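You operate a simulated robot arm through the tools that you are given. There is no shell and no other tool.

You run a simulated two-armed robot. Do the job below in one go: nothing can be reset, and whatever is moved stays where it is left.

## Task
Label the 5 m carton that lies in the serviced label machine.
Fine: cover plate back on its seat; guard door shut before the key goes on; slider at 5 m, one stroke, machine off.

The check looks at the end state, three seconds after you hand in, the way a careful person would. Anything else that was tipped, shoved, dropped, spilled or broken makes it a failure. A push-on lid holds only when it is set on centred and level and pressed home; a screw cap is set on level and turned clockwise until tight.

## Robot
Two 7-joint arms with two-finger grippers on one trunk that stands fixed in place. Base frame: the origin is at the foot of the trunk, x ahead of it, y to its left, z up; the work surface is at about z = 0.79. Units: m, rad, N and s.
The left shoulder is at [0.05, 0.216, 1.27], the right one opposite. With the tool pointing down near the work surface each hand reaches from about 0.1 to 0.78 m from the base axis, measured 20 degrees to its own side. Payload 3.18 kg a hand.
The tool frame of a hand sits at the grasp point between the pads (the TCP): z along the fingers, y along the line on which they close. The tips reach 0.03 m beyond it. The gripper opens to 0.144 m; its body begins 0.103 m behind the TCP.
Orientation is told as [roll, pitch, yaw] about the base's x, y, z axes, in that order, counted from this pose: with the fingers straight down and closing along the base's y, the tool's x points along the base's -x, its y along +y and its z along -z.

## Interface
- The arms move only by the tool jog_arm. It takes "left_series", "right_series" or both (then of equal length, played together; a hand with none holds still); each is a list of rows, each an object (a shift or turn left out is 0, a gripper value left out holds the last) with "linear": the shift along the base's x, y, z in units of 250 mm (1.0 is 250 mm), a list of three; "rotation": the turn, a rotation vector about the base's x, y, z in units of 180 degrees (1.0 is 180 degrees), a list of three. In form: [{"linear": [dx, dy, dz], "rotation": [rx, ry, rz]}, ...]. A call has 1 to 20 rows; each row is the pose to reach, as a shift and turn from the pose commanded when the call began. "left_gripper" and "right_gripper" are, for a hand that has rows, the opening in per cent of the stroke, from 0 (shut) to 100 (fully open), set as the call begins (left out, the last holds). A call with a number of a shift or a turn outside -1 to 1 is refused whole. Each row takes 0.2 s and may step no farther than 0.05 m and 0.15 rad from the row before; otherwise, or with a gripper value out of range, the whole call is refused. Where a pose cannot be reached the arm comes as near as it can. A force on the tool above 40 N (or 10 N above the force at the start of the call, whichever is more), or a blocked arm, ends the call early, and 0.2 s more pass. The fingers move at their own pace (about 0.1867 m/s each) and stop on an object; they squeeze with about 45 N. The grip force told is the motor's: it shows also when the fingers shut on nothing. Time passes only in rows, and 0.2 s behind the last, so rows that repeat a pose let the fingers close. The reply holds the time, the measured pose of the TCP, the force on the tool along the base axes, the opening and the grip force, in the units named above and with some noise, with the torque about the TCP (base axes, N m) and any sound that the robot's microphone picked up, and new pictures: "pictures" is both (left out), scene, wrist or none (wrist: the cameras of the hands that moved).
- Cameras (640 x 400 px; columns grow to the right, rows downward): "scene" is now at [0.1258, -0.0352, 1.4912]; the picture's right is [-0.40, -0.92, 0.00], its down [-0.24, 0.10, -0.97] and it looks along [0.89, -0.38, -0.26] (base axes); focal length 214 px, centre (320, 200). "left" rides on the left gripper at [0.076, -0.016, -0.143] in its tool frame; the picture's right is [0.21, 0.98, 0.00], its down [-0.84, 0.18, -0.51] and it looks along [-0.50, 0.11, 0.86] (tool axes); focal length 218 px, centre (320, 200). "right" rides on the right gripper at [0.077, 0.016, -0.143] in its tool frame; the picture's right is [-0.21, 0.98, 0.00], its down [-0.84, -0.18, -0.51] and it looks along [-0.50, -0.11, 0.86] (tool axes); focal length 218 px, centre (320, 200). There is no depth. A picture from a camera that has moved, and an enlarged one, comes with that camera's place and axes in the base frame and with its lens.
- raise_lower(by): moves the trunk up (or, below 0, down) by that many m; the arms and the scene camera ride with it, the base frame stays. It gives what a move gives, with no picture.
- turn_head(pan, tilt): turns the head with the scene camera to pan (to the left, within 1.396 rad either way) and tilt (down, from -0.506 to 1.204), counted from straight ahead of the robot (the tilt from the chest, where the trunk bows). It gives what a move gives, and a new picture of the scene camera.
- zoom(camera, box): a new picture of the part [left, top, right, bottom] of that camera's present view, enlarged. It takes no simulated time.
- finish_job(): hands the job in; it is judged then, once.

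Nothing tells you positions but the pictures and the camera data. Unless the task says otherwise, let go and move clear before handing in.

The tools are called after ">>>" as name(argument=value, ...) on one line, values as JSON. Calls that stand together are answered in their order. jog_arm: Moves the arms, as the interface text tells. Its arguments: {"type":"object","properties":{"left_series":{"type":"array","items":{"type":"object","properties":{"linear":{"type":"array","items":{"type":"number"}},"rotation":{"type":"array","items":{"type":"number"}}}}},"left_gripper":{"type":"number"},"right_series":{"type":"array","items":{"type":"object","properties":{"linear":{"type":"array","items":{"type":"number"}},"rotation":{"type":"array","items":{"type":"number"}}}}},"right_gripper":{"type":"number"},"pictures":{"type":"string","enum":["both","scene","wrist","none"]}},"required":[]} The other tools are called the same way: raise_lower (by) moves the trunk up or down; turn_head (pan, tilt) turns the head that bears the scene camera; zoom (camera, box) takes an enlarged picture of a part of a camera's view; finish_job () hands the job in.

At the start:

```text
time_s: 0.0
left_eef_pos: [0.3426, -0.0091, 1.4999]
left_tcp_rot: [-0.003, -0.003, 0.006]
left_wrist_force: [0.3, -0.1, -0.7]
left_wrist_torque: [0.01, -0.02, 0.0]
left_finger_gap: 0.1438
left_finger_force: 0.1
right_eef_pos: [0.3053, -0.3891, 1.4994]
right_tcp_rot: [0.001, -0.001, 0.001]
right_wrist_force: [-0.4, -0.1, 0.4]
right_wrist_torque: [-0.05, 0.0, -0.02]
right_finger_gap: 0.1439
right_finger_force: 0.1
trunk travel left (down, up): [-0.349, 0.02]
head pan, tilt (commanded): [-0.408, 0.264]
```

scene: 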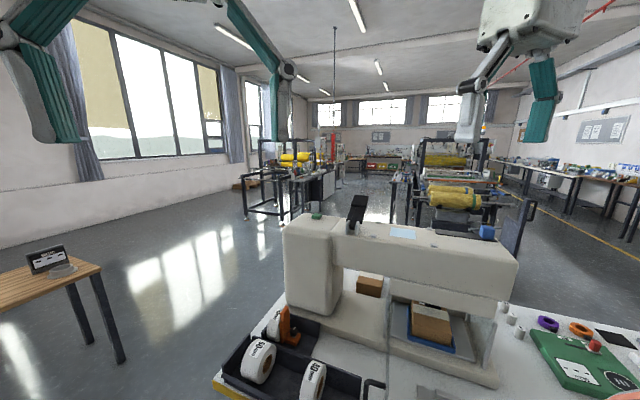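
right: 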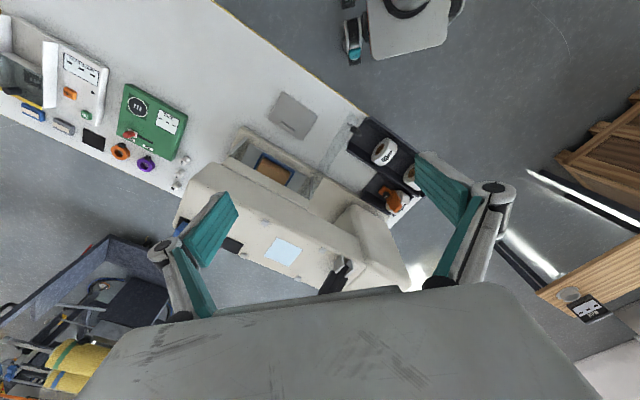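
left: 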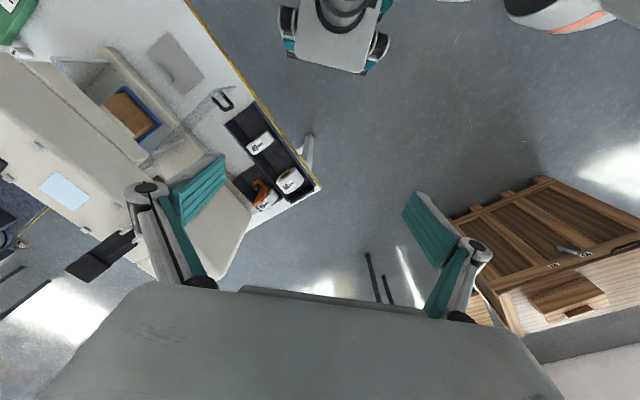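

I see a large white label machine ahead on a bench, with a carton on a blue plate, a tray of rolls to the left, and a green panel with rings and caps to the right. I'll look around with the head before moving anything.

>>> turn_head(pan=-0.4, tilt=0.8)

>>> zoom(camera="right", box=[0, 40, 240, 190])

>>> zoom(camera="right", box=[180, 60, 440, 300])

>>> zoom(camera="left", box=[0, 20, 330, 240])

```text
time_s: 1.0
left_eef_pos: [0.344, -0.0099, 1.5]
left_tcp_rot: [-0.004, -0.002, 0.004]
left_wrist_force: [-0.7, -0.8, 0.4]
left_wrist_torque: [0.03, -0.01, 0.04]
left_finger_gap: 0.1441
left_finger_force: 0.0
right_eef_pos: [0.3056, -0.3893, 1.5]
right_tcp_rot: [0.002, 0.001, 0.0]
right_wrist_force: [0.0, -0.2, -0.6]
right_wrist_torque: [0.02, 0.0, 0.0]
right_finger_gap: 0.1437
right_finger_force: 0.2
trunk travel left (down, up): [-0.349, 0.02]
head pan, tilt (commanded): [-0.4, 0.799]
camera scene: at [0.1144, -0.0296, 1.4435], right [-0.39, -0.92, 0.0], down [-0.66, 0.28, -0.7], along [0.64, -0.27, -0.72], focal length 214 px, centre (320, 200)
```

scene: 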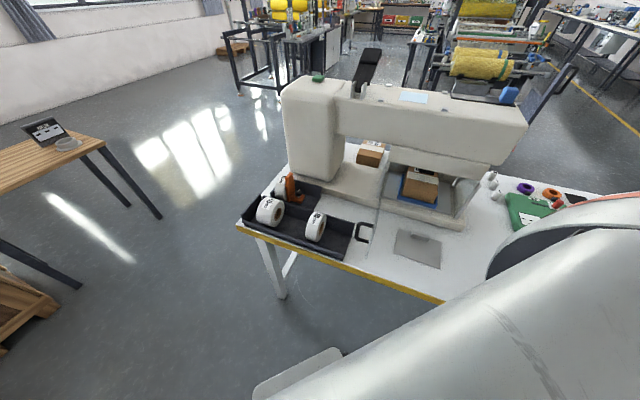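

```text
2.67 times, centred on (120, 115) of right
camera zoom: at [0.2293, -0.3729, 1.6438], right [0.21, 0.98, 0.0], down [0.84, -0.18, 0.51], along [0.5, -0.11, -0.86], focal length 582 px, centre (853, 427)
```

zoom: 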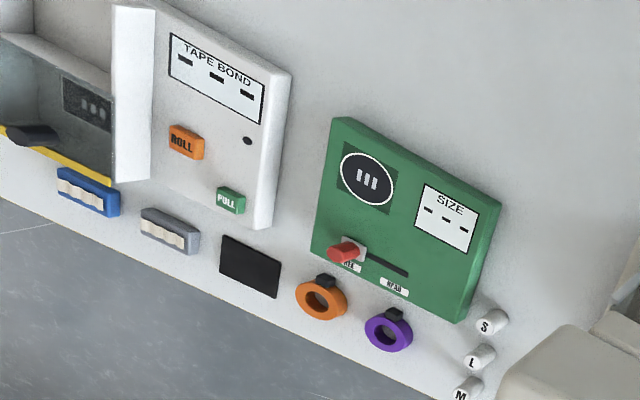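

```text
1.67 times, centred on (310, 180) of right
camera zoom: at [0.2293, -0.3729, 1.6438], right [0.21, 0.98, 0.0], down [0.84, -0.18, 0.51], along [0.5, -0.11, -0.86], focal length 364 px, centre (337, 233)
```

zoom: 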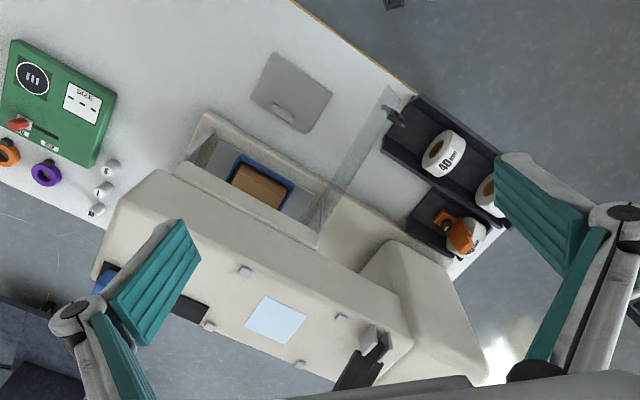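

```text
1.82 times, centred on (165, 130) of left
camera zoom: at [0.267, -0.0253, 1.6423], right [-0.21, 0.98, 0.0], down [0.84, 0.18, 0.51], along [0.5, 0.1, -0.86], focal length 397 px, centre (602, 327)
```

zoom: 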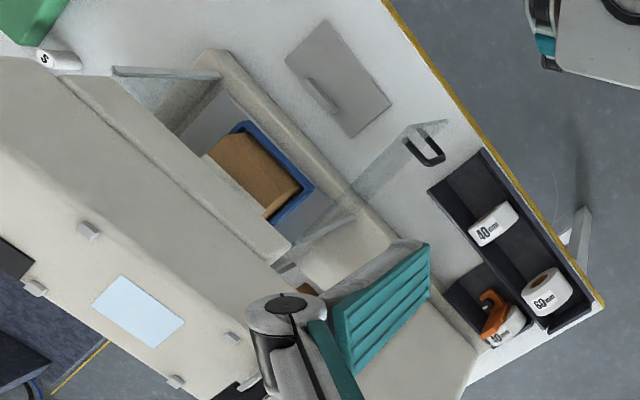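

The arm blocks part of the view. I'll take enlarged views of the machine and the bench items to read the controls.

>>> zoom(camera="scene", box=[270, 60, 540, 230])

>>> zoom(camera="scene", box=[340, 140, 480, 280])

>>> zoom(camera="scene", box=[230, 160, 380, 290])

>>> zoom(camera="scene", box=[0, 100, 120, 200])

>>> zoom(camera="scene", box=[460, 150, 640, 250])

>>> zoom(camera="left", box=[440, 170, 640, 340])

```text
2.35 times, centred on (405, 145) of scene
camera zoom: at [0.1144, -0.0296, 1.4435], right [-0.39, -0.92, 0.0], down [-0.66, 0.28, -0.7], along [0.64, -0.27, -0.72], focal length 505 px, centre (120, 329)
```

zoom: 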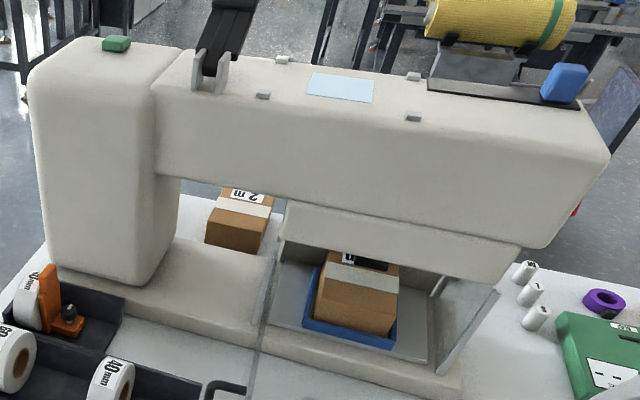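

```text
2.86 times, centred on (410, 210) of scene
camera zoom: at [0.1144, -0.0296, 1.4435], right [-0.39, -0.92, 0.0], down [-0.66, 0.28, -0.7], along [0.64, -0.27, -0.72], focal length 613 px, centre (63, 171)
```

zoom: 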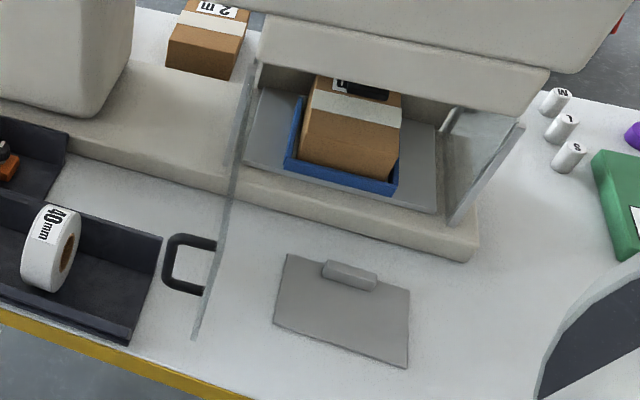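

```text
3.08 times, centred on (305, 225) of scene
camera zoom: at [0.1144, -0.0296, 1.4435], right [-0.39, -0.92, 0.0], down [-0.66, 0.28, -0.7], along [0.64, -0.27, -0.72], focal length 660 px, centre (366, 123)
```

zoom: 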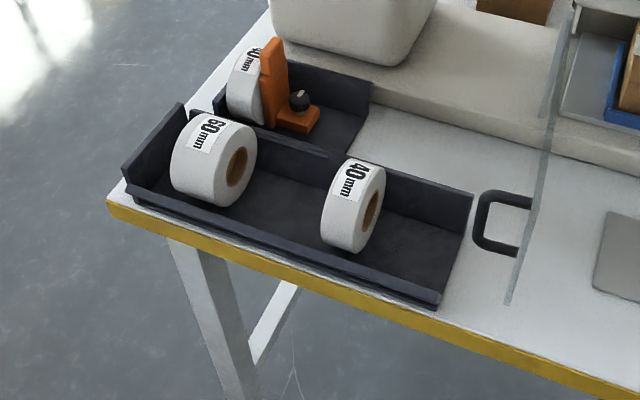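

```text
4.00 times, centred on (60, 150) of scene
camera zoom: at [0.1144, -0.0296, 1.4435], right [-0.39, -0.92, 0.0], down [-0.66, 0.28, -0.7], along [0.64, -0.27, -0.72], focal length 858 px, centre (1360, 400)
```

zoom: 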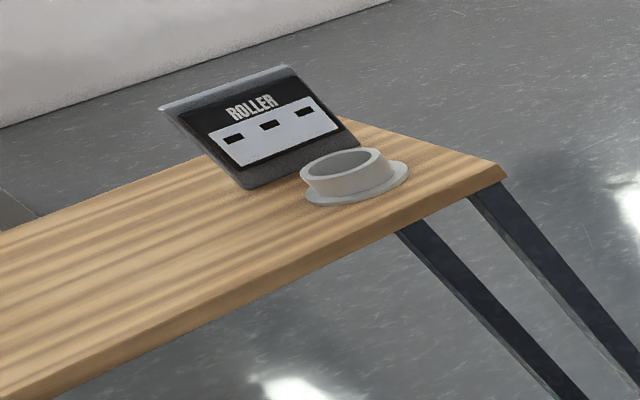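

```text
3.56 times, centred on (550, 200) of scene
camera zoom: at [0.1144, -0.0296, 1.4435], right [-0.39, -0.92, 0.0], down [-0.66, 0.28, -0.7], along [0.64, -0.27, -0.72], focal length 763 px, centre (-498, 200)
```

zoom: 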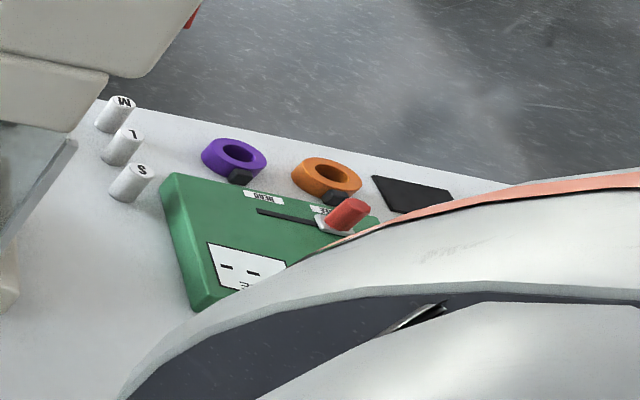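

```text
2.35 times, centred on (540, 255) of left
camera zoom: at [0.267, -0.0253, 1.6423], right [-0.21, 0.98, 0.0], down [0.84, 0.18, 0.51], along [0.5, 0.1, -0.86], focal length 514 px, centre (-198, 71)
```

zoom: 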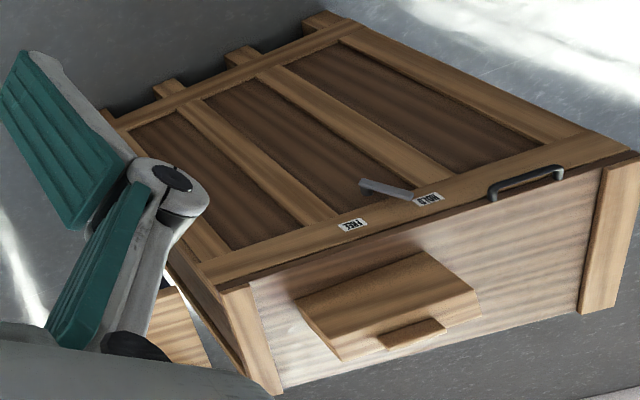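

The machine stands at about 45° to the robot, its top near z ≈ 1.19 with four clips around a light-blue patch, which is probably the cover seat. The grey plate lies on the bench near (0.35, -0.50). I'll move the right hand closer above to see the controls.

>>> jog_arm(right_series=[{"linear": [0.1, 0, 0.03], "rotation": [0, 0, -0.042]}, {"linear": [0.2, 0, 0.06], "rotation": [0, 0, -0.084]}, {"linear": [0.3, 0, 0.09], "rotation": [0, 0, -0.126]}, {"linear": [0.4, 0, 0.12], "rotation": [0, 0, -0.168]}, {"linear": [0.5, 0, 0.15], "rotation": [0, 0, -0.21]}, {"linear": [0.58, 0, 0.2], "rotation": [0, 0, -0.25]}])

```text
time_s: 2.4
left_eef_pos: [0.3443, -0.0091, 1.4999]
left_tcp_rot: [-0.004, 0.0, 0.002]
left_wrist_force: [-0.1, 0.2, -0.1]
left_wrist_torque: [0.01, 0.01, -0.01]
left_finger_gap: 0.1441
left_finger_force: 0.2
right_eef_pos: [0.431, -0.3926, 1.4975]
right_tcp_rot: [0.006, -0.003, -0.786]
right_wrist_force: [0.5, 0.4, -1.0]
right_wrist_torque: [0.02, 0.03, 0.0]
right_finger_gap: 0.144
right_finger_force: 0.2
right hand out of reach, approached as far as the arm can: row 3, 4, 5, 6
trunk travel left (down, up): [-0.349, 0.02]
head pan, tilt (commanded): [-0.4, 0.799]
camera scene: at [0.1151, -0.0296, 1.4434], right [-0.39, -0.92, 0.0], down [-0.66, 0.28, -0.7], along [0.64, -0.27, -0.72], focal length 214 px, centre (320, 200)
camera right: at [0.3883, -0.3267, 1.642], right [0.84, 0.54, 0.01], down [0.47, -0.72, 0.51], along [0.28, -0.42, -0.86], focal length 218 px, centre (320, 200)
```

scene: 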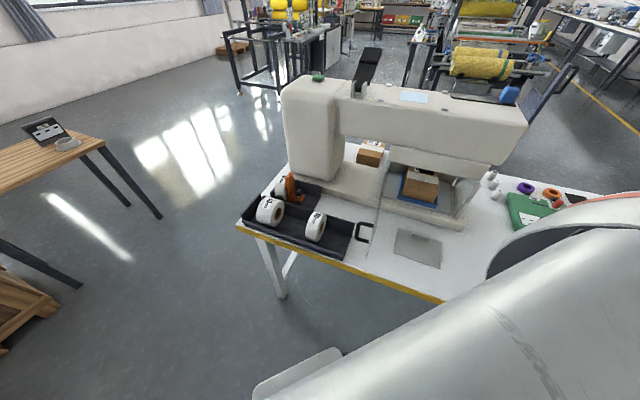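
right: 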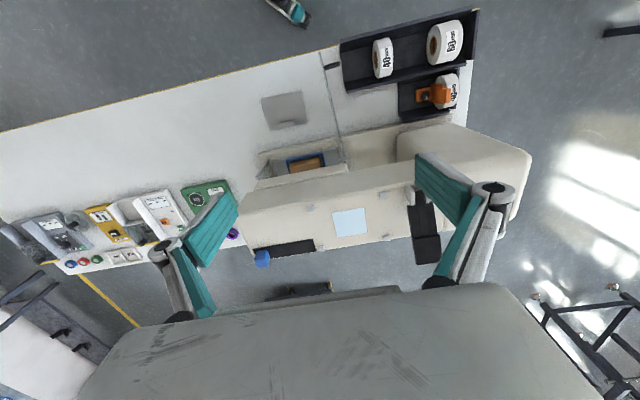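

The machine's axis runs along (+0.7, +0.7), with its front facing the robot. I'll zoom in on this wrist view.

>>> zoom(camera="right", box=[230, 80, 440, 310])

>>> zoom(camera="right", box=[0, 170, 260, 290])

>>> zoom(camera="right", box=[230, 200, 350, 310])

>>> zoom(camera="right", box=[320, 0, 500, 130])

```text
1.74 times, centred on (335, 195) of right
camera zoom: at [0.3883, -0.3267, 1.642], right [0.84, 0.54, 0.01], down [0.47, -0.72, 0.51], along [0.28, -0.42, -0.86], focal length 380 px, centre (294, 209)
```

zoom: 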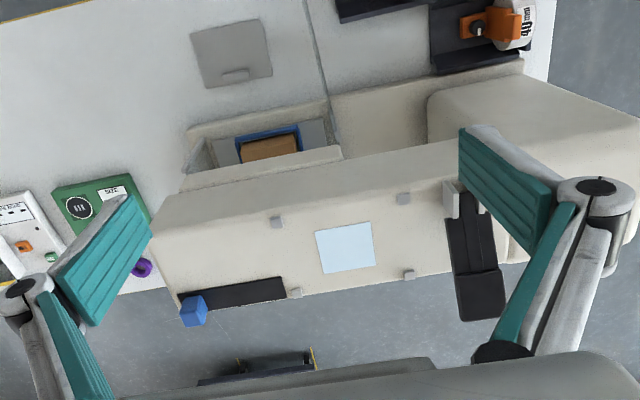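

```text
2.46 times, centred on (130, 230) of right
camera zoom: at [0.3883, -0.3267, 1.642], right [0.84, 0.54, 0.01], down [0.47, -0.72, 0.51], along [0.28, -0.42, -0.86], focal length 537 px, centre (788, 126)
```

zoom: 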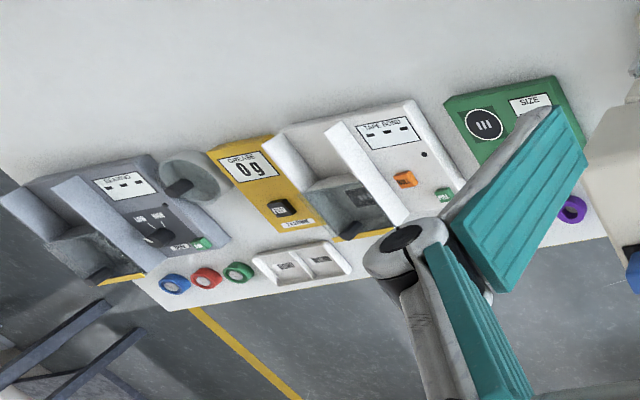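

```text
3.64 times, centred on (290, 255) of right
camera zoom: at [0.3883, -0.3267, 1.642], right [0.84, 0.54, 0.01], down [0.47, -0.72, 0.51], along [0.28, -0.42, -0.86], focal length 794 px, centre (429, 0)
```

zoom: 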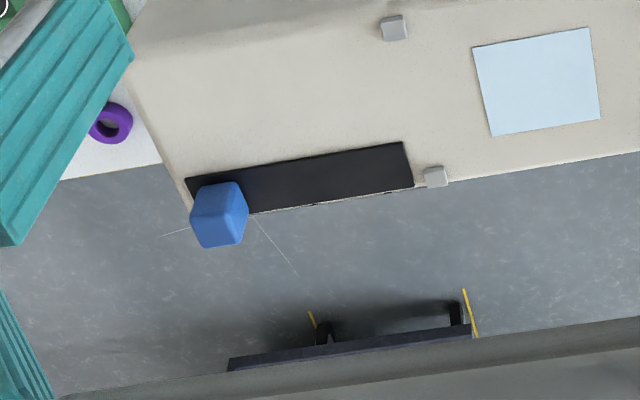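

```text
3.08 times, centred on (410, 65) of right
camera zoom: at [0.3883, -0.3267, 1.642], right [0.84, 0.54, 0.01], down [0.47, -0.72, 0.51], along [0.28, -0.42, -0.86], focal length 672 px, centre (43, 615)
```

zoom: 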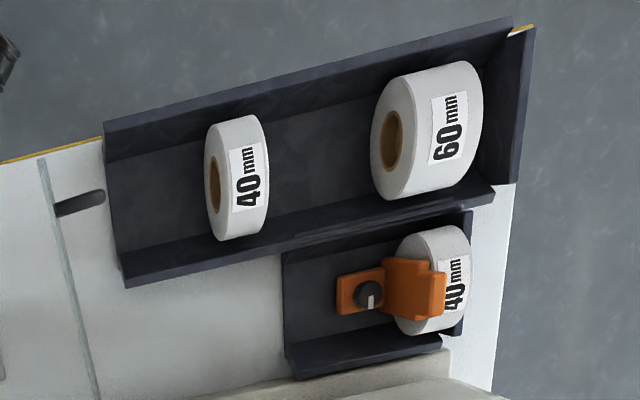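

The other machines on the long bench (SIZE, TAPE BOND, GREASE) aren't part of this job. I'll bring both wrist cameras closer to see the slider, the lever and the green control on the tower.

>>> jog_arm(right_series=[{"linear": [-0.056, -0.128, -0.096]}, {"linear": [-0.112, -0.256, -0.192]}, {"linear": [-0.168, -0.384, -0.288]}, {"linear": [-0.224, -0.512, -0.384]}, {"linear": [-0.28, -0.64, -0.48]}, {"linear": [-0.28, -0.64, -0.48]}], left_series=[{"linear": [0.052, -0.06, -0.067], "rotation": [0, 0, -0.042]}, {"linear": [0.104, -0.12, -0.133], "rotation": [0, 0, -0.084]}, {"linear": [0.156, -0.18, -0.2], "rotation": [0, 0, -0.126]}, {"linear": [0.207, -0.24, -0.267], "rotation": [0, 0, -0.168]}, {"linear": [0.26, -0.3, -0.333], "rotation": [0, 0, -0.21]}, {"linear": [0.31, -0.364, -0.4], "rotation": [0, 0, -0.25]}])

```text
time_s: 3.8
left_eef_pos: [0.3433, -0.0222, 1.4251]
left_tcp_rot: [-0.104, -0.028, -0.429]
left_wrist_force: [0.0, 0.5, 0.3]
left_wrist_torque: [0.09, -0.05, 0.02]
left_finger_gap: 0.1441
left_finger_force: 0.0
left hand out of reach, approached as far as the arm can: row 1, 2, 3, 4, 5, 6
right_eef_pos: [0.3553, -0.5551, 1.3788]
right_tcp_rot: [0.001, -0.001, -0.783]
right_wrist_force: [0.7, 0.0, 0.6]
right_wrist_torque: [0.01, -0.05, 0.0]
right_finger_gap: 0.1439
right_finger_force: 0.1
trunk travel left (down, up): [-0.349, 0.02]
head pan, tilt (commanded): [-0.4, 0.799]
camera scene: at [0.1134, -0.0299, 1.4436], right [-0.39, -0.92, 0.0], down [-0.66, 0.28, -0.7], along [0.64, -0.27, -0.72], focal length 214 px, centre (320, 200)
camera right: at [0.3132, -0.4888, 1.5228], right [0.84, 0.55, 0.0], down [0.47, -0.72, 0.51], along [0.28, -0.43, -0.86], focal length 218 px, centre (320, 200)
camera left: at [0.2703, 0.0097, 1.5665], right [0.22, 0.97, -0.11], down [0.85, -0.13, 0.51], along [0.48, -0.2, -0.85], focal length 218 px, centre (320, 200)
```

scene: 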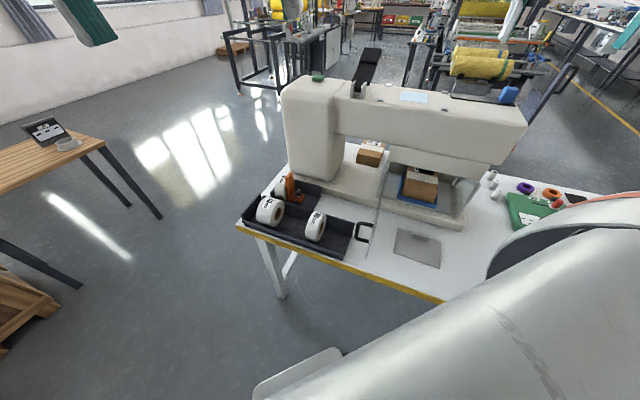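
right: 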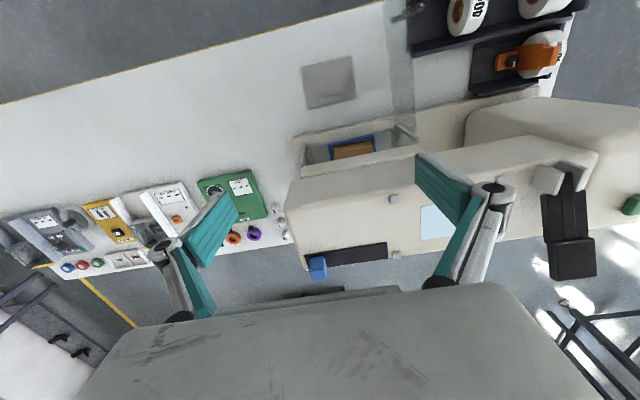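
left: 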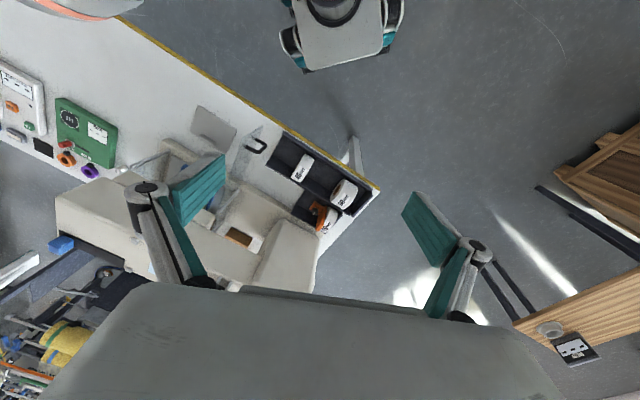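

The right camera now sees the slider and the lever well. The left wrist can't turn that far. I'll enlarge the right view.

>>> zoom(camera="right", box=[280, 170, 460, 290])

>>> zoom(camera="right", box=[500, 120, 640, 300])

>>> zoom(camera="right", box=[280, 0, 480, 180])

>>> zoom(camera="scene", box=[280, 40, 400, 120])

>>> zoom(camera="scene", box=[440, 60, 560, 140])

>>> zoom(camera="scene", box=[340, 130, 480, 220])

```text
3.33 times, centred on (370, 230) of right
camera zoom: at [0.3132, -0.4888, 1.5228], right [0.84, 0.55, 0.0], down [0.47, -0.72, 0.51], along [0.28, -0.43, -0.86], focal length 728 px, centre (153, 100)
```

zoom: 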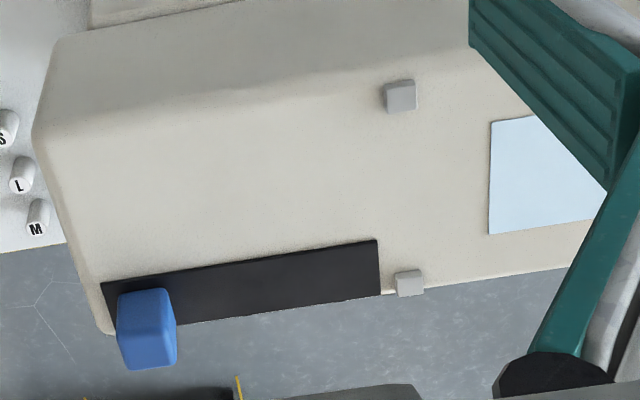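

```text
2.22 times, centred on (570, 210) of right
camera zoom: at [0.3132, -0.4888, 1.5228], right [0.84, 0.55, 0.0], down [0.47, -0.72, 0.51], along [0.28, -0.43, -0.86], focal length 485 px, centre (-236, 178)
```

zoom: 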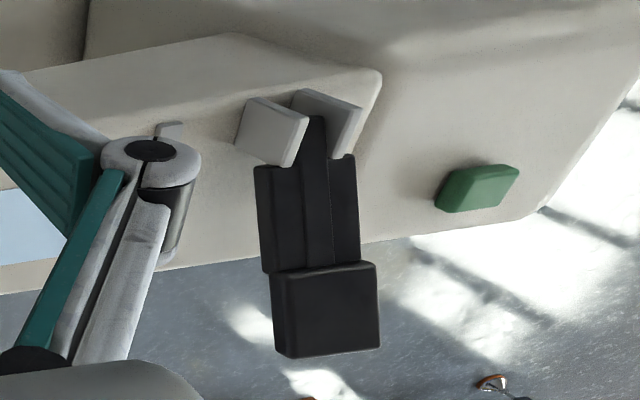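

```text
2.22 times, centred on (380, 90) of right
camera zoom: at [0.3132, -0.4888, 1.5228], right [0.84, 0.55, 0.0], down [0.47, -0.72, 0.51], along [0.28, -0.43, -0.86], focal length 485 px, centre (187, 444)
```

zoom: 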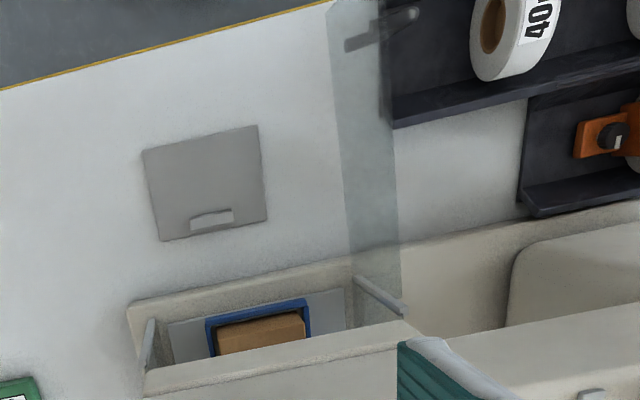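

```text
5.00 times, centred on (340, 80) of scene
camera zoom: at [0.1134, -0.0299, 1.4436], right [-0.39, -0.92, 0.0], down [-0.66, 0.28, -0.7], along [0.64, -0.27, -0.72], focal length 1072 px, centre (220, 800)
```

zoom: 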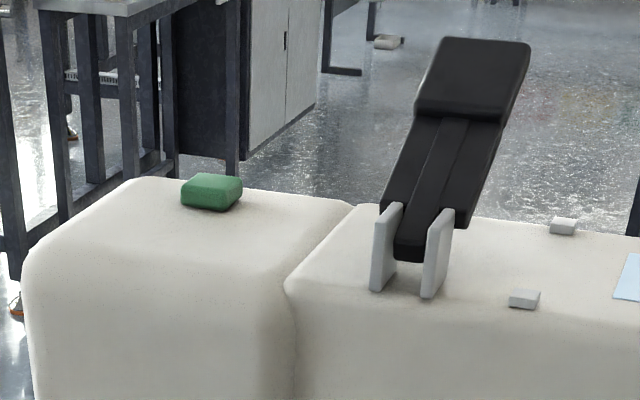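

```text
5.00 times, centred on (500, 100) of scene
camera zoom: at [0.1134, -0.0299, 1.4436], right [-0.39, -0.92, 0.0], down [-0.66, 0.28, -0.7], along [0.64, -0.27, -0.72], focal length 1072 px, centre (-580, 700)
```

zoom: 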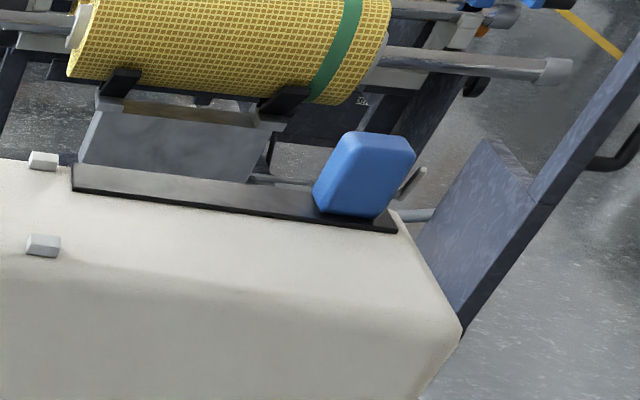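

```text
4.44 times, centred on (410, 175) of scene
camera zoom: at [0.1134, -0.0299, 1.4436], right [-0.39, -0.92, 0.0], down [-0.66, 0.28, -0.7], along [0.64, -0.27, -0.72], focal length 953 px, centre (-80, 311)
```

zoom: 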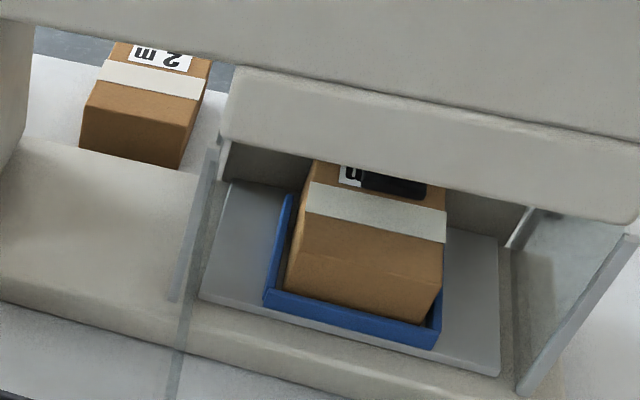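

I see the lever, the slider block, a green block on the tower, and cartons marked "2 m" and, partly hidden, "5 m". I'll zoom in hard on the slider rail, the carton and the green block to find markings.

>>> zoom(camera="right", box=[300, 230, 400, 290])

>>> zoom(camera="right", box=[320, 130, 400, 180])

>>> zoom(camera="scene", box=[300, 65, 350, 95])

>>> zoom(camera="scene", box=[395, 165, 445, 205])

>>> zoom(camera="scene", box=[450, 70, 530, 120])

```text
6.40 times, centred on (350, 260) of right
camera zoom: at [0.3132, -0.4888, 1.5228], right [0.84, 0.55, 0.0], down [0.47, -0.72, 0.51], along [0.28, -0.43, -0.86], focal length 1397 px, centre (128, -184)
```

zoom: 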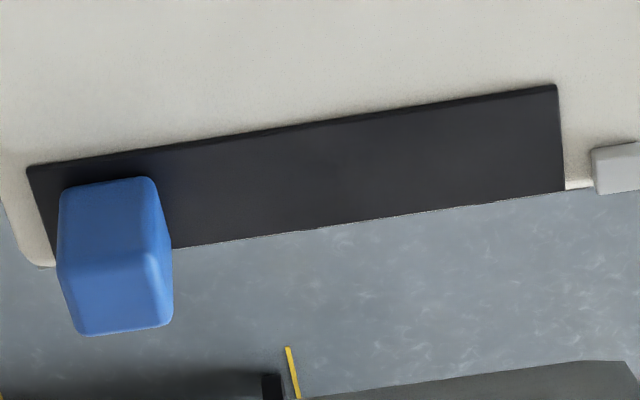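

```text
8.00 times, centred on (360, 155) of right
camera zoom: at [0.3132, -0.4888, 1.5228], right [0.84, 0.55, 0.0], down [0.47, -0.72, 0.51], along [0.28, -0.43, -0.86], focal length 1746 px, centre (0, 560)
```

zoom: 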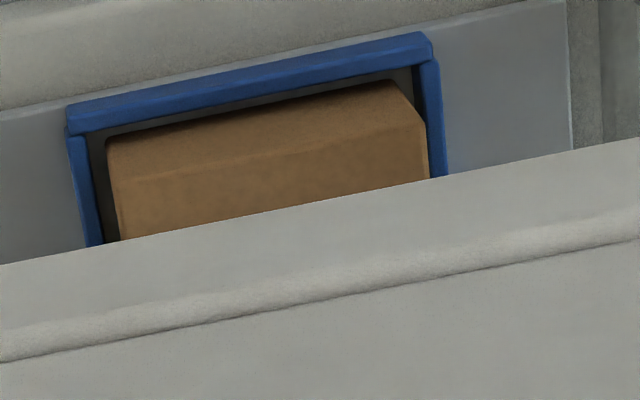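

```text
12.80 times, centred on (325, 80) of scene
camera zoom: at [0.1134, -0.0299, 1.4436], right [-0.39, -0.92, 0.0], down [-0.66, 0.28, -0.7], along [0.64, -0.27, -0.72], focal length 2745 px, centre (256, 1736)
```

zoom: 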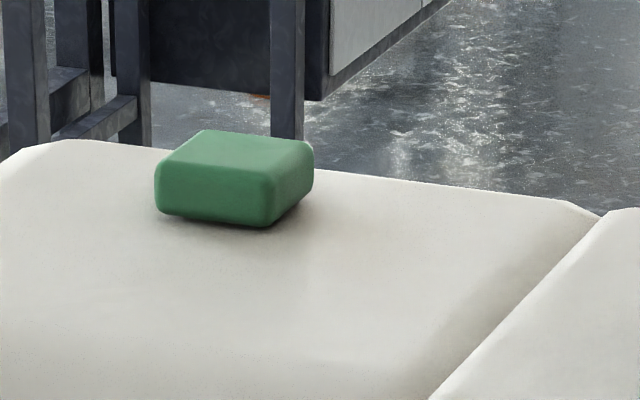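

```text
10.00 times, centred on (420, 185) of scene
camera zoom: at [0.1134, -0.0299, 1.4436], right [-0.39, -0.92, 0.0], down [-0.66, 0.28, -0.7], along [0.64, -0.27, -0.72], focal length 2145 px, centre (-680, 350)
```

zoom: 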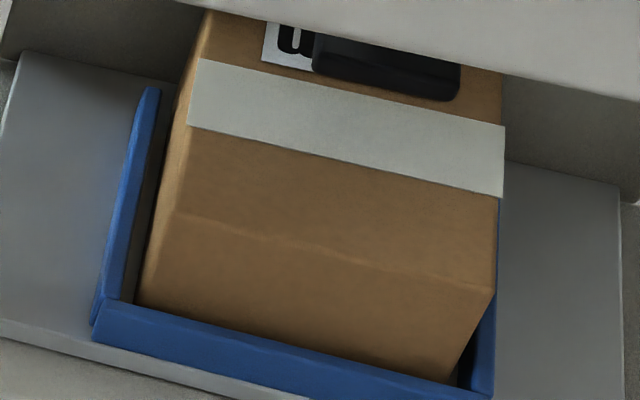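

```text
8.00 times, centred on (490, 95) of scene
camera zoom: at [0.1134, -0.0299, 1.4436], right [-0.39, -0.92, 0.0], down [-0.66, 0.28, -0.7], along [0.64, -0.27, -0.72], focal length 1716 px, centre (-1040, 1040)
```

zoom: 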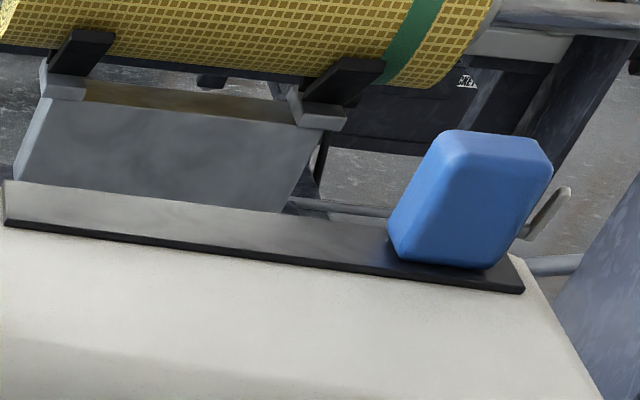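

There are no marks on the top of the rail, so the scale is probably on the machine's far face, where the carton text also reads upright. I'll test how far the right wrist can turn so its camera can look back at the far face.

>>> jog_arm(right_series=[{"rotation": [0, 0, 0.047]}, {"rotation": [0, 0, 0.094]}, {"rotation": [0, 0, 0.141]}, {"rotation": [0, 0, 0.188]}, {"rotation": [0, 0, 0.235]}, {"rotation": [0, 0, 0.282]}, {"rotation": [0, 0, 0.329]}, {"rotation": [0, 0, 0.376]}, {"rotation": [0, 0, 0.423]}, {"rotation": [0, 0, 0.47]}, {"rotation": [0, 0, 0.517]}, {"rotation": [0, 0, 0.564]}, {"rotation": [0, 0, 0.611]}, {"rotation": [0, 0, 0.658]}, {"rotation": [0, 0, 0.705]}, {"rotation": [0, 0, 0.752]}, {"rotation": [0, 0, 0.799]}, {"rotation": [0, 0, 0.846]}, {"rotation": [0, 0, 0.893]}, {"rotation": [0, 0, 0.94]}], pictures="both")

```text
time_s: 8.0
left_eef_pos: [0.3442, -0.0221, 1.4257]
left_tcp_rot: [-0.106, -0.027, -0.427]
left_wrist_force: [0.0, -0.2, -0.4]
left_wrist_torque: [-0.03, -0.01, -0.03]
left_finger_gap: 0.144
left_finger_force: 0.0
right_eef_pos: [0.3615, -0.5519, 1.3763]
right_tcp_rot: [0.0, 0.0, 2.172]
right_wrist_force: [-0.7, 0.9, 0.2]
right_wrist_torque: [0.01, -0.03, -0.02]
right_finger_gap: 0.144
right_finger_force: 0.1
trunk travel left (down, up): [-0.349, 0.02]
head pan, tilt (commanded): [-0.4, 0.799]
camera scene: at [0.1144, -0.0296, 1.4435], right [-0.39, -0.92, 0.0], down [-0.66, 0.28, -0.7], along [0.64, -0.27, -0.72], focal length 214 px, centre (320, 200)
camera right: at [0.3919, -0.6247, 1.5207], right [-0.93, -0.38, 0.0], down [-0.33, 0.8, 0.51], along [-0.19, 0.47, -0.86], focal length 218 px, centre (320, 200)
```

scene: 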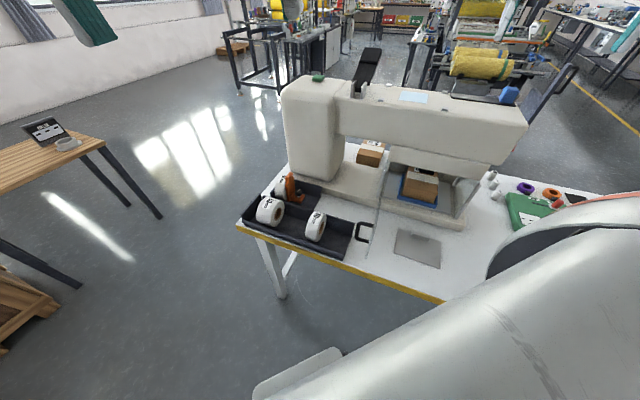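
right: 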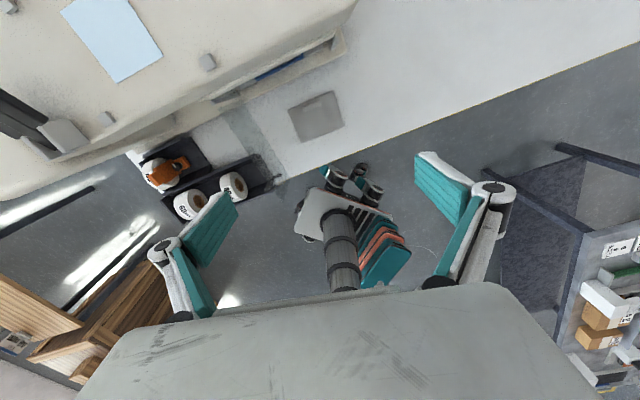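

The right wrist turned freely, and its camera now faces back toward the robot. Next I'll reach it out over the machine top, tilted outward, to see the far face.

>>> jog_arm(right_series=[{"linear": [0.1, -0.1, 0.0], "rotation": [-0.022, -0.022, 0]}, {"linear": [0.2, -0.2, 0.0], "rotation": [-0.044, -0.044, 0]}, {"linear": [0.3, -0.3, 0.0], "rotation": [-0.066, -0.066, 0]}, {"linear": [0.4, -0.4, -0.02], "rotation": [-0.088, -0.088, 0]}, {"linear": [0.5, -0.5, -0.04], "rotation": [-0.11, -0.11, 0]}, {"linear": [0.6, -0.6, -0.06], "rotation": [-0.132, -0.132, 0]}, {"linear": [0.7, -0.7, -0.08], "rotation": [-0.154, -0.154, 0]}, {"linear": [0.8, -0.8, -0.1], "rotation": [-0.176, -0.176, 0]}])

```text
time_s: 9.8
left_eef_pos: [0.3463, -0.0231, 1.4243]
left_tcp_rot: [-0.105, -0.025, -0.425]
left_wrist_force: [0.1, -0.4, -0.2]
left_wrist_torque: [0.04, -0.01, 0.01]
left_finger_gap: 0.1438
left_finger_force: 0.0
right_eef_pos: [0.5636, -0.7545, 1.3531]
right_tcp_rot: [-0.185, 0.764, 2.096]
right_wrist_force: [-0.2, -0.3, 0.3]
right_wrist_torque: [0.01, 0.01, -0.03]
right_finger_gap: 0.1437
right_finger_force: 0.1
trunk travel left (down, up): [-0.349, 0.02]
head pan, tilt (commanded): [-0.4, 0.799]
camera scene: at [0.1154, -0.0305, 1.4433], right [-0.39, -0.92, 0.0], down [-0.66, 0.28, -0.7], along [0.64, -0.27, -0.72], focal length 214 px, centre (320, 200)
camera right: at [0.5071, -0.7395, 1.5062], right [-0.85, -0.46, -0.27], down [-0.42, 0.89, -0.2], along [0.33, -0.05, -0.94], focal length 218 px, centre (320, 200)
```

scene: 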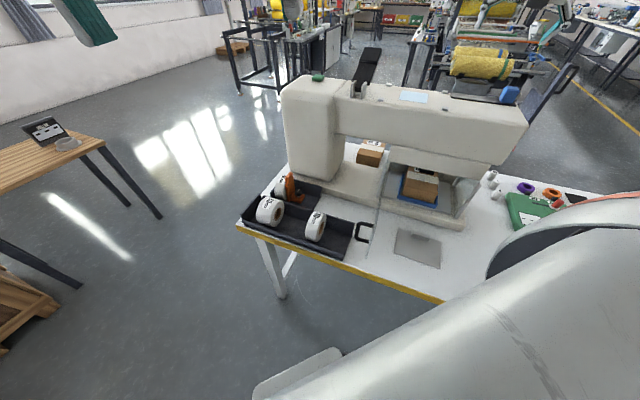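
right: 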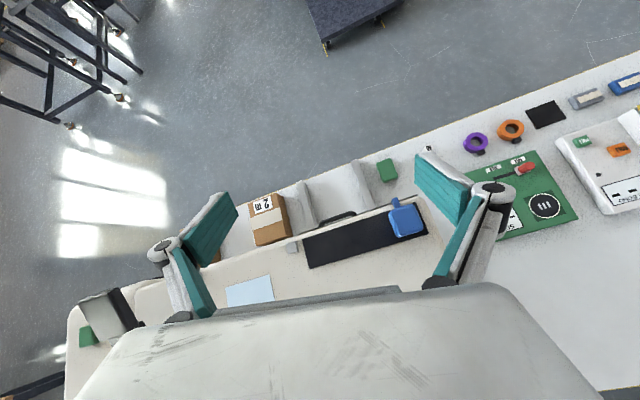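

Now I can see over the back edge. There's a second green block on the bench behind the machine, and the slider has a pointer over the rear edge. I'll enlarge this.

>>> zoom(camera="right", box=[280, 150, 460, 280])

>>> zoom(camera="right", box=[360, 180, 450, 250])

>>> zoom(camera="right", box=[220, 170, 360, 270])

>>> zoom(camera="right", box=[460, 60, 640, 240])

```text
3.08 times, centred on (370, 215) of right
camera zoom: at [0.5071, -0.7395, 1.5062], right [-0.85, -0.46, -0.27], down [-0.42, 0.89, -0.2], along [0.33, -0.05, -0.94], focal length 672 px, centre (166, 154)
```

zoom: 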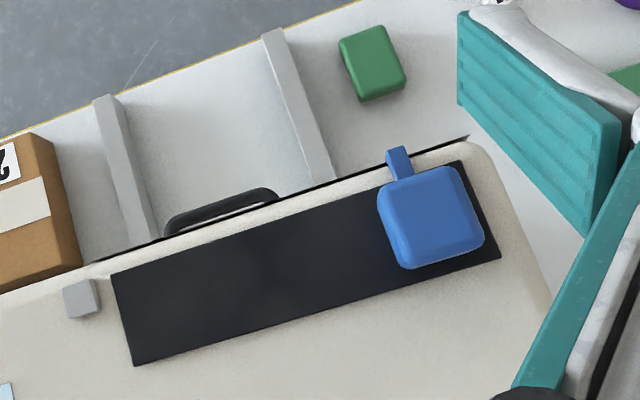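

```text
5.71 times, centred on (405, 215) of right
camera zoom: at [0.5071, -0.7395, 1.5062], right [-0.85, -0.46, -0.27], down [-0.42, 0.89, -0.2], along [0.33, -0.05, -0.94], focal length 1247 px, centre (-166, 114)
```

zoom: 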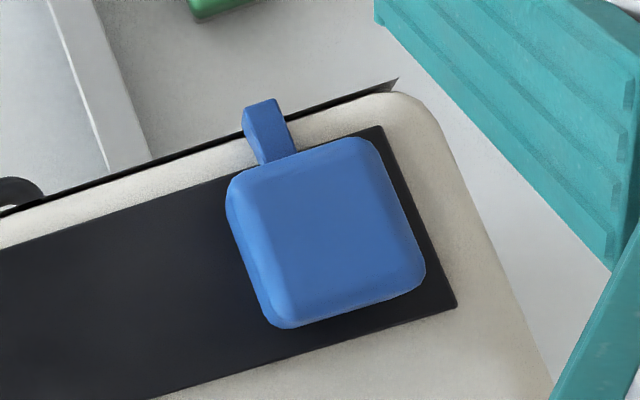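

```text
4.00 times, centred on (290, 220) of right
camera zoom: at [0.5071, -0.7395, 1.5062], right [-0.85, -0.46, -0.27], down [-0.42, 0.89, -0.2], along [0.33, -0.05, -0.94], focal length 873 px, centre (440, 120)
```

zoom: 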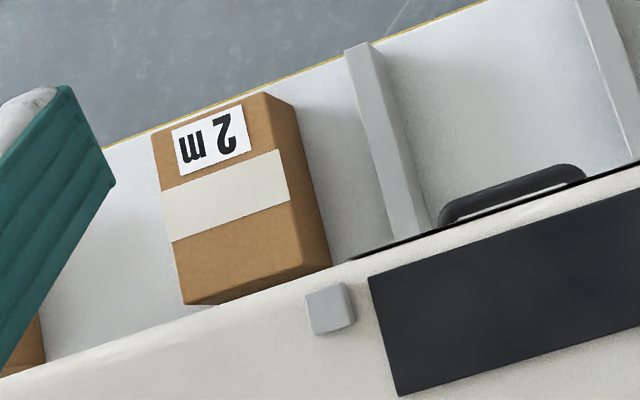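

```text
2.22 times, centred on (550, 150) of right
camera zoom: at [0.5071, -0.7395, 1.5062], right [-0.85, -0.46, -0.27], down [-0.42, 0.89, -0.2], along [0.33, -0.05, -0.94], focal length 485 px, centre (-191, 311)
```

zoom: 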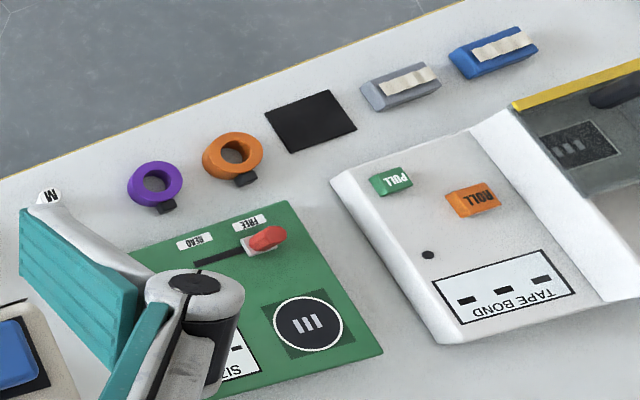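

The pointer reaches over the rear edge to a dark scale plate on the back face, which I still see edge-on. I'll extend farther out to see it.

>>> jog_arm(right_series=[{"linear": [0.1, -0.1, -0.02]}, {"linear": [0.2, -0.2, -0.04]}, {"linear": [0.3, -0.3, -0.06]}, {"linear": [0.4, -0.4, -0.08]}], pictures="wrist")

```text
time_s: 10.8
left_eef_pos: [0.3459, -0.024, 1.4233]
left_tcp_rot: [-0.105, -0.024, -0.427]
left_wrist_force: [0.4, -0.2, 0.3]
left_wrist_torque: [0.03, 0.06, 0.0]
left_finger_gap: 0.1441
left_finger_force: 0.0
right_eef_pos: [0.6641, -0.8534, 1.328]
right_tcp_rot: [-0.181, 0.762, 2.098]
right_wrist_force: [0.0, -0.2, -0.6]
right_wrist_torque: [-0.05, 0.04, -0.03]
right_finger_gap: 0.1439
right_finger_force: 0.1
trunk travel left (down, up): [-0.349, 0.02]
head pan, tilt (commanded): [-0.4, 0.799]
camera right: at [0.6082, -0.8396, 1.4815], right [-0.85, -0.46, -0.27], down [-0.42, 0.89, -0.2], along [0.33, -0.05, -0.94], focal length 218 px, centre (320, 200)
```

right: 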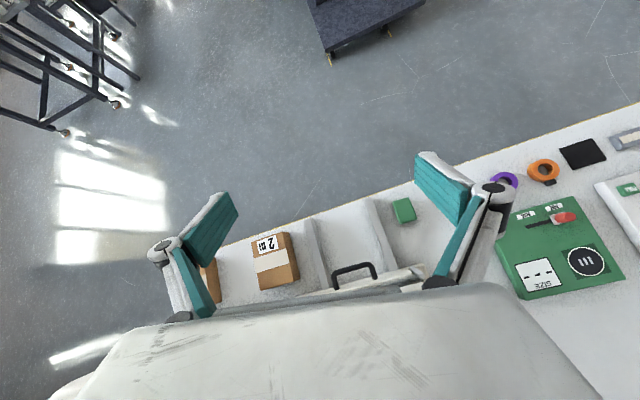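

The palm now hides the machine's back face. I'll keep the wrist there and bring the tool more upright, with its fingers just past the rear edge, so the camera can look back and down at the scale.

>>> jog_arm(right_series=[{"linear": [-0.066, 0.066, -0.06], "rotation": [0.02, 0.02, 0.02]}, {"linear": [-0.132, 0.132, -0.12], "rotation": [0.04, 0.04, 0.04]}, {"linear": [-0.198, 0.198, -0.19], "rotation": [0.06, 0.06, 0.06]}, {"linear": [-0.264, 0.264, -0.25], "rotation": [0.079, 0.079, 0.08]}], pictures="wrist")

```text
time_s: 11.8
left_eef_pos: [0.344, -0.022, 1.4254]
left_tcp_rot: [-0.105, -0.027, -0.425]
left_wrist_force: [-1.6, -0.7, -0.1]
left_wrist_torque: [0.03, -0.01, -0.03]
left_finger_gap: 0.1439
left_finger_force: 0.1
right_eef_pos: [0.5962, -0.7862, 1.2696]
right_tcp_rot: [-0.133, 0.416, 2.377]
right_wrist_force: [-0.6, -0.2, 0.3]
right_wrist_torque: [0.03, 0.03, -0.01]
right_finger_gap: 0.1441
right_finger_force: 0.0
trunk travel left (down, up): [-0.349, 0.02]
head pan, tilt (commanded): [-0.4, 0.799]
camera right: at [0.5824, -0.8209, 1.4285], right [-0.77, -0.6, -0.2], down [-0.63, 0.76, 0.14], along [0.07, 0.24, -0.97], focal length 218 px, centre (320, 200)
```

right: 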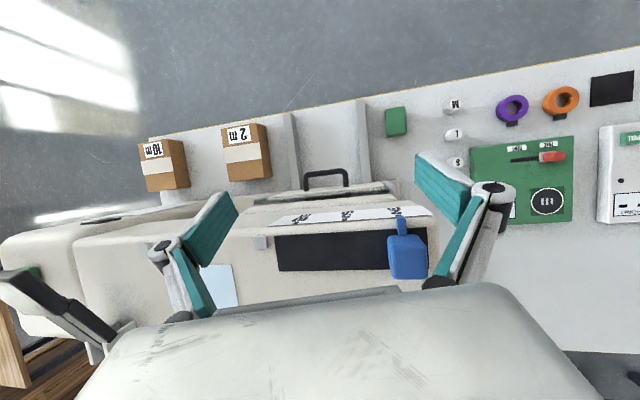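

Now the scale plate with its labels is visible on the back face. Zooming in.

>>> zoom(camera="right", box=[250, 160, 450, 290])

>>> zoom(camera="right", box=[280, 195, 440, 245])

>>> zoom(camera="right", box=[210, 80, 420, 220])

>>> zoom(camera="right", box=[0, 190, 210, 390])

>>> zoom(camera="right", box=[360, 80, 480, 180])

```text
3.08 times, centred on (350, 225) of right
camera zoom: at [0.5824, -0.8209, 1.4285], right [-0.77, -0.6, -0.2], down [-0.63, 0.76, 0.14], along [0.07, 0.24, -0.97], focal length 672 px, centre (228, 123)
```

zoom: 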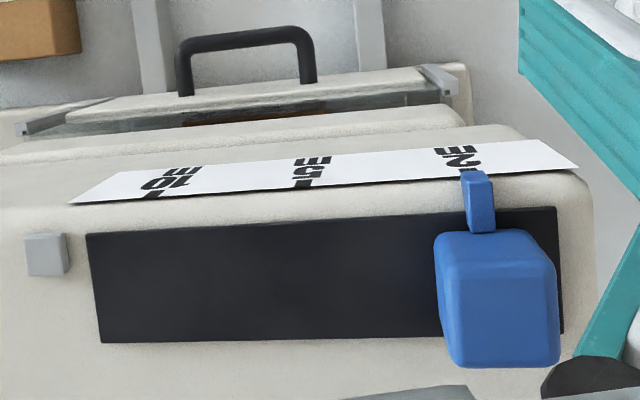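

```text
4.00 times, centred on (360, 220) of right
camera zoom: at [0.5824, -0.8209, 1.4285], right [-0.77, -0.6, -0.2], down [-0.63, 0.76, 0.14], along [0.07, 0.24, -0.97], focal length 873 px, centre (160, 120)
```

zoom: 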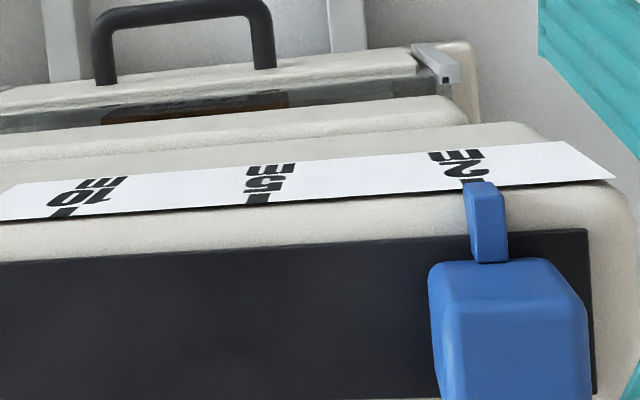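

```text
2.86 times, centred on (315, 150) of right
camera zoom: at [0.5824, -0.8209, 1.4285], right [-0.77, -0.6, -0.2], down [-0.63, 0.76, 0.14], along [0.07, 0.24, -0.97], focal length 624 px, centre (334, 343)
```

zoom: 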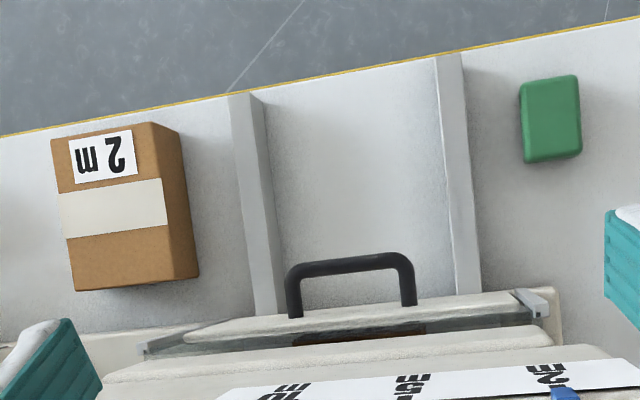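

```text
2.00 times, centred on (105, 290) of right
camera zoom: at [0.5824, -0.8209, 1.4285], right [-0.77, -0.6, -0.2], down [-0.63, 0.76, 0.14], along [0.07, 0.24, -0.97], focal length 436 px, centre (750, 20)
```

zoom: 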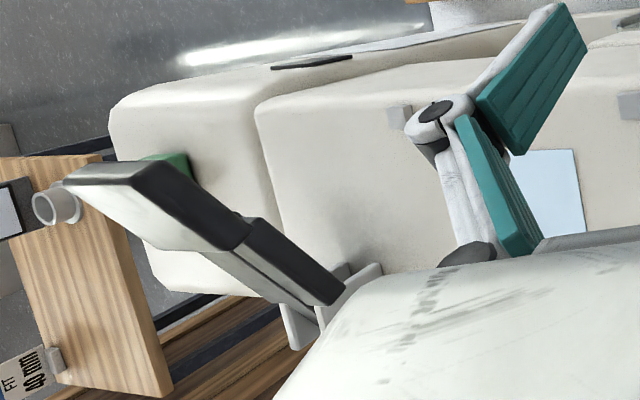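

```text
4.00 times, centred on (420, 130) of right
camera zoom: at [0.5824, -0.8209, 1.4285], right [-0.77, -0.6, -0.2], down [-0.63, 0.76, 0.14], along [0.07, 0.24, -0.97], focal length 873 px, centre (-80, 480)
```

zoom: 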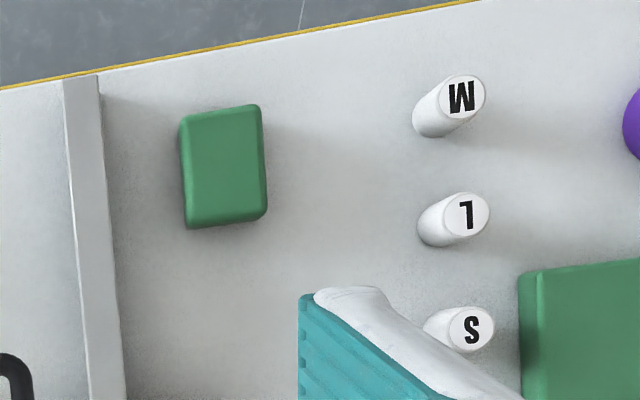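

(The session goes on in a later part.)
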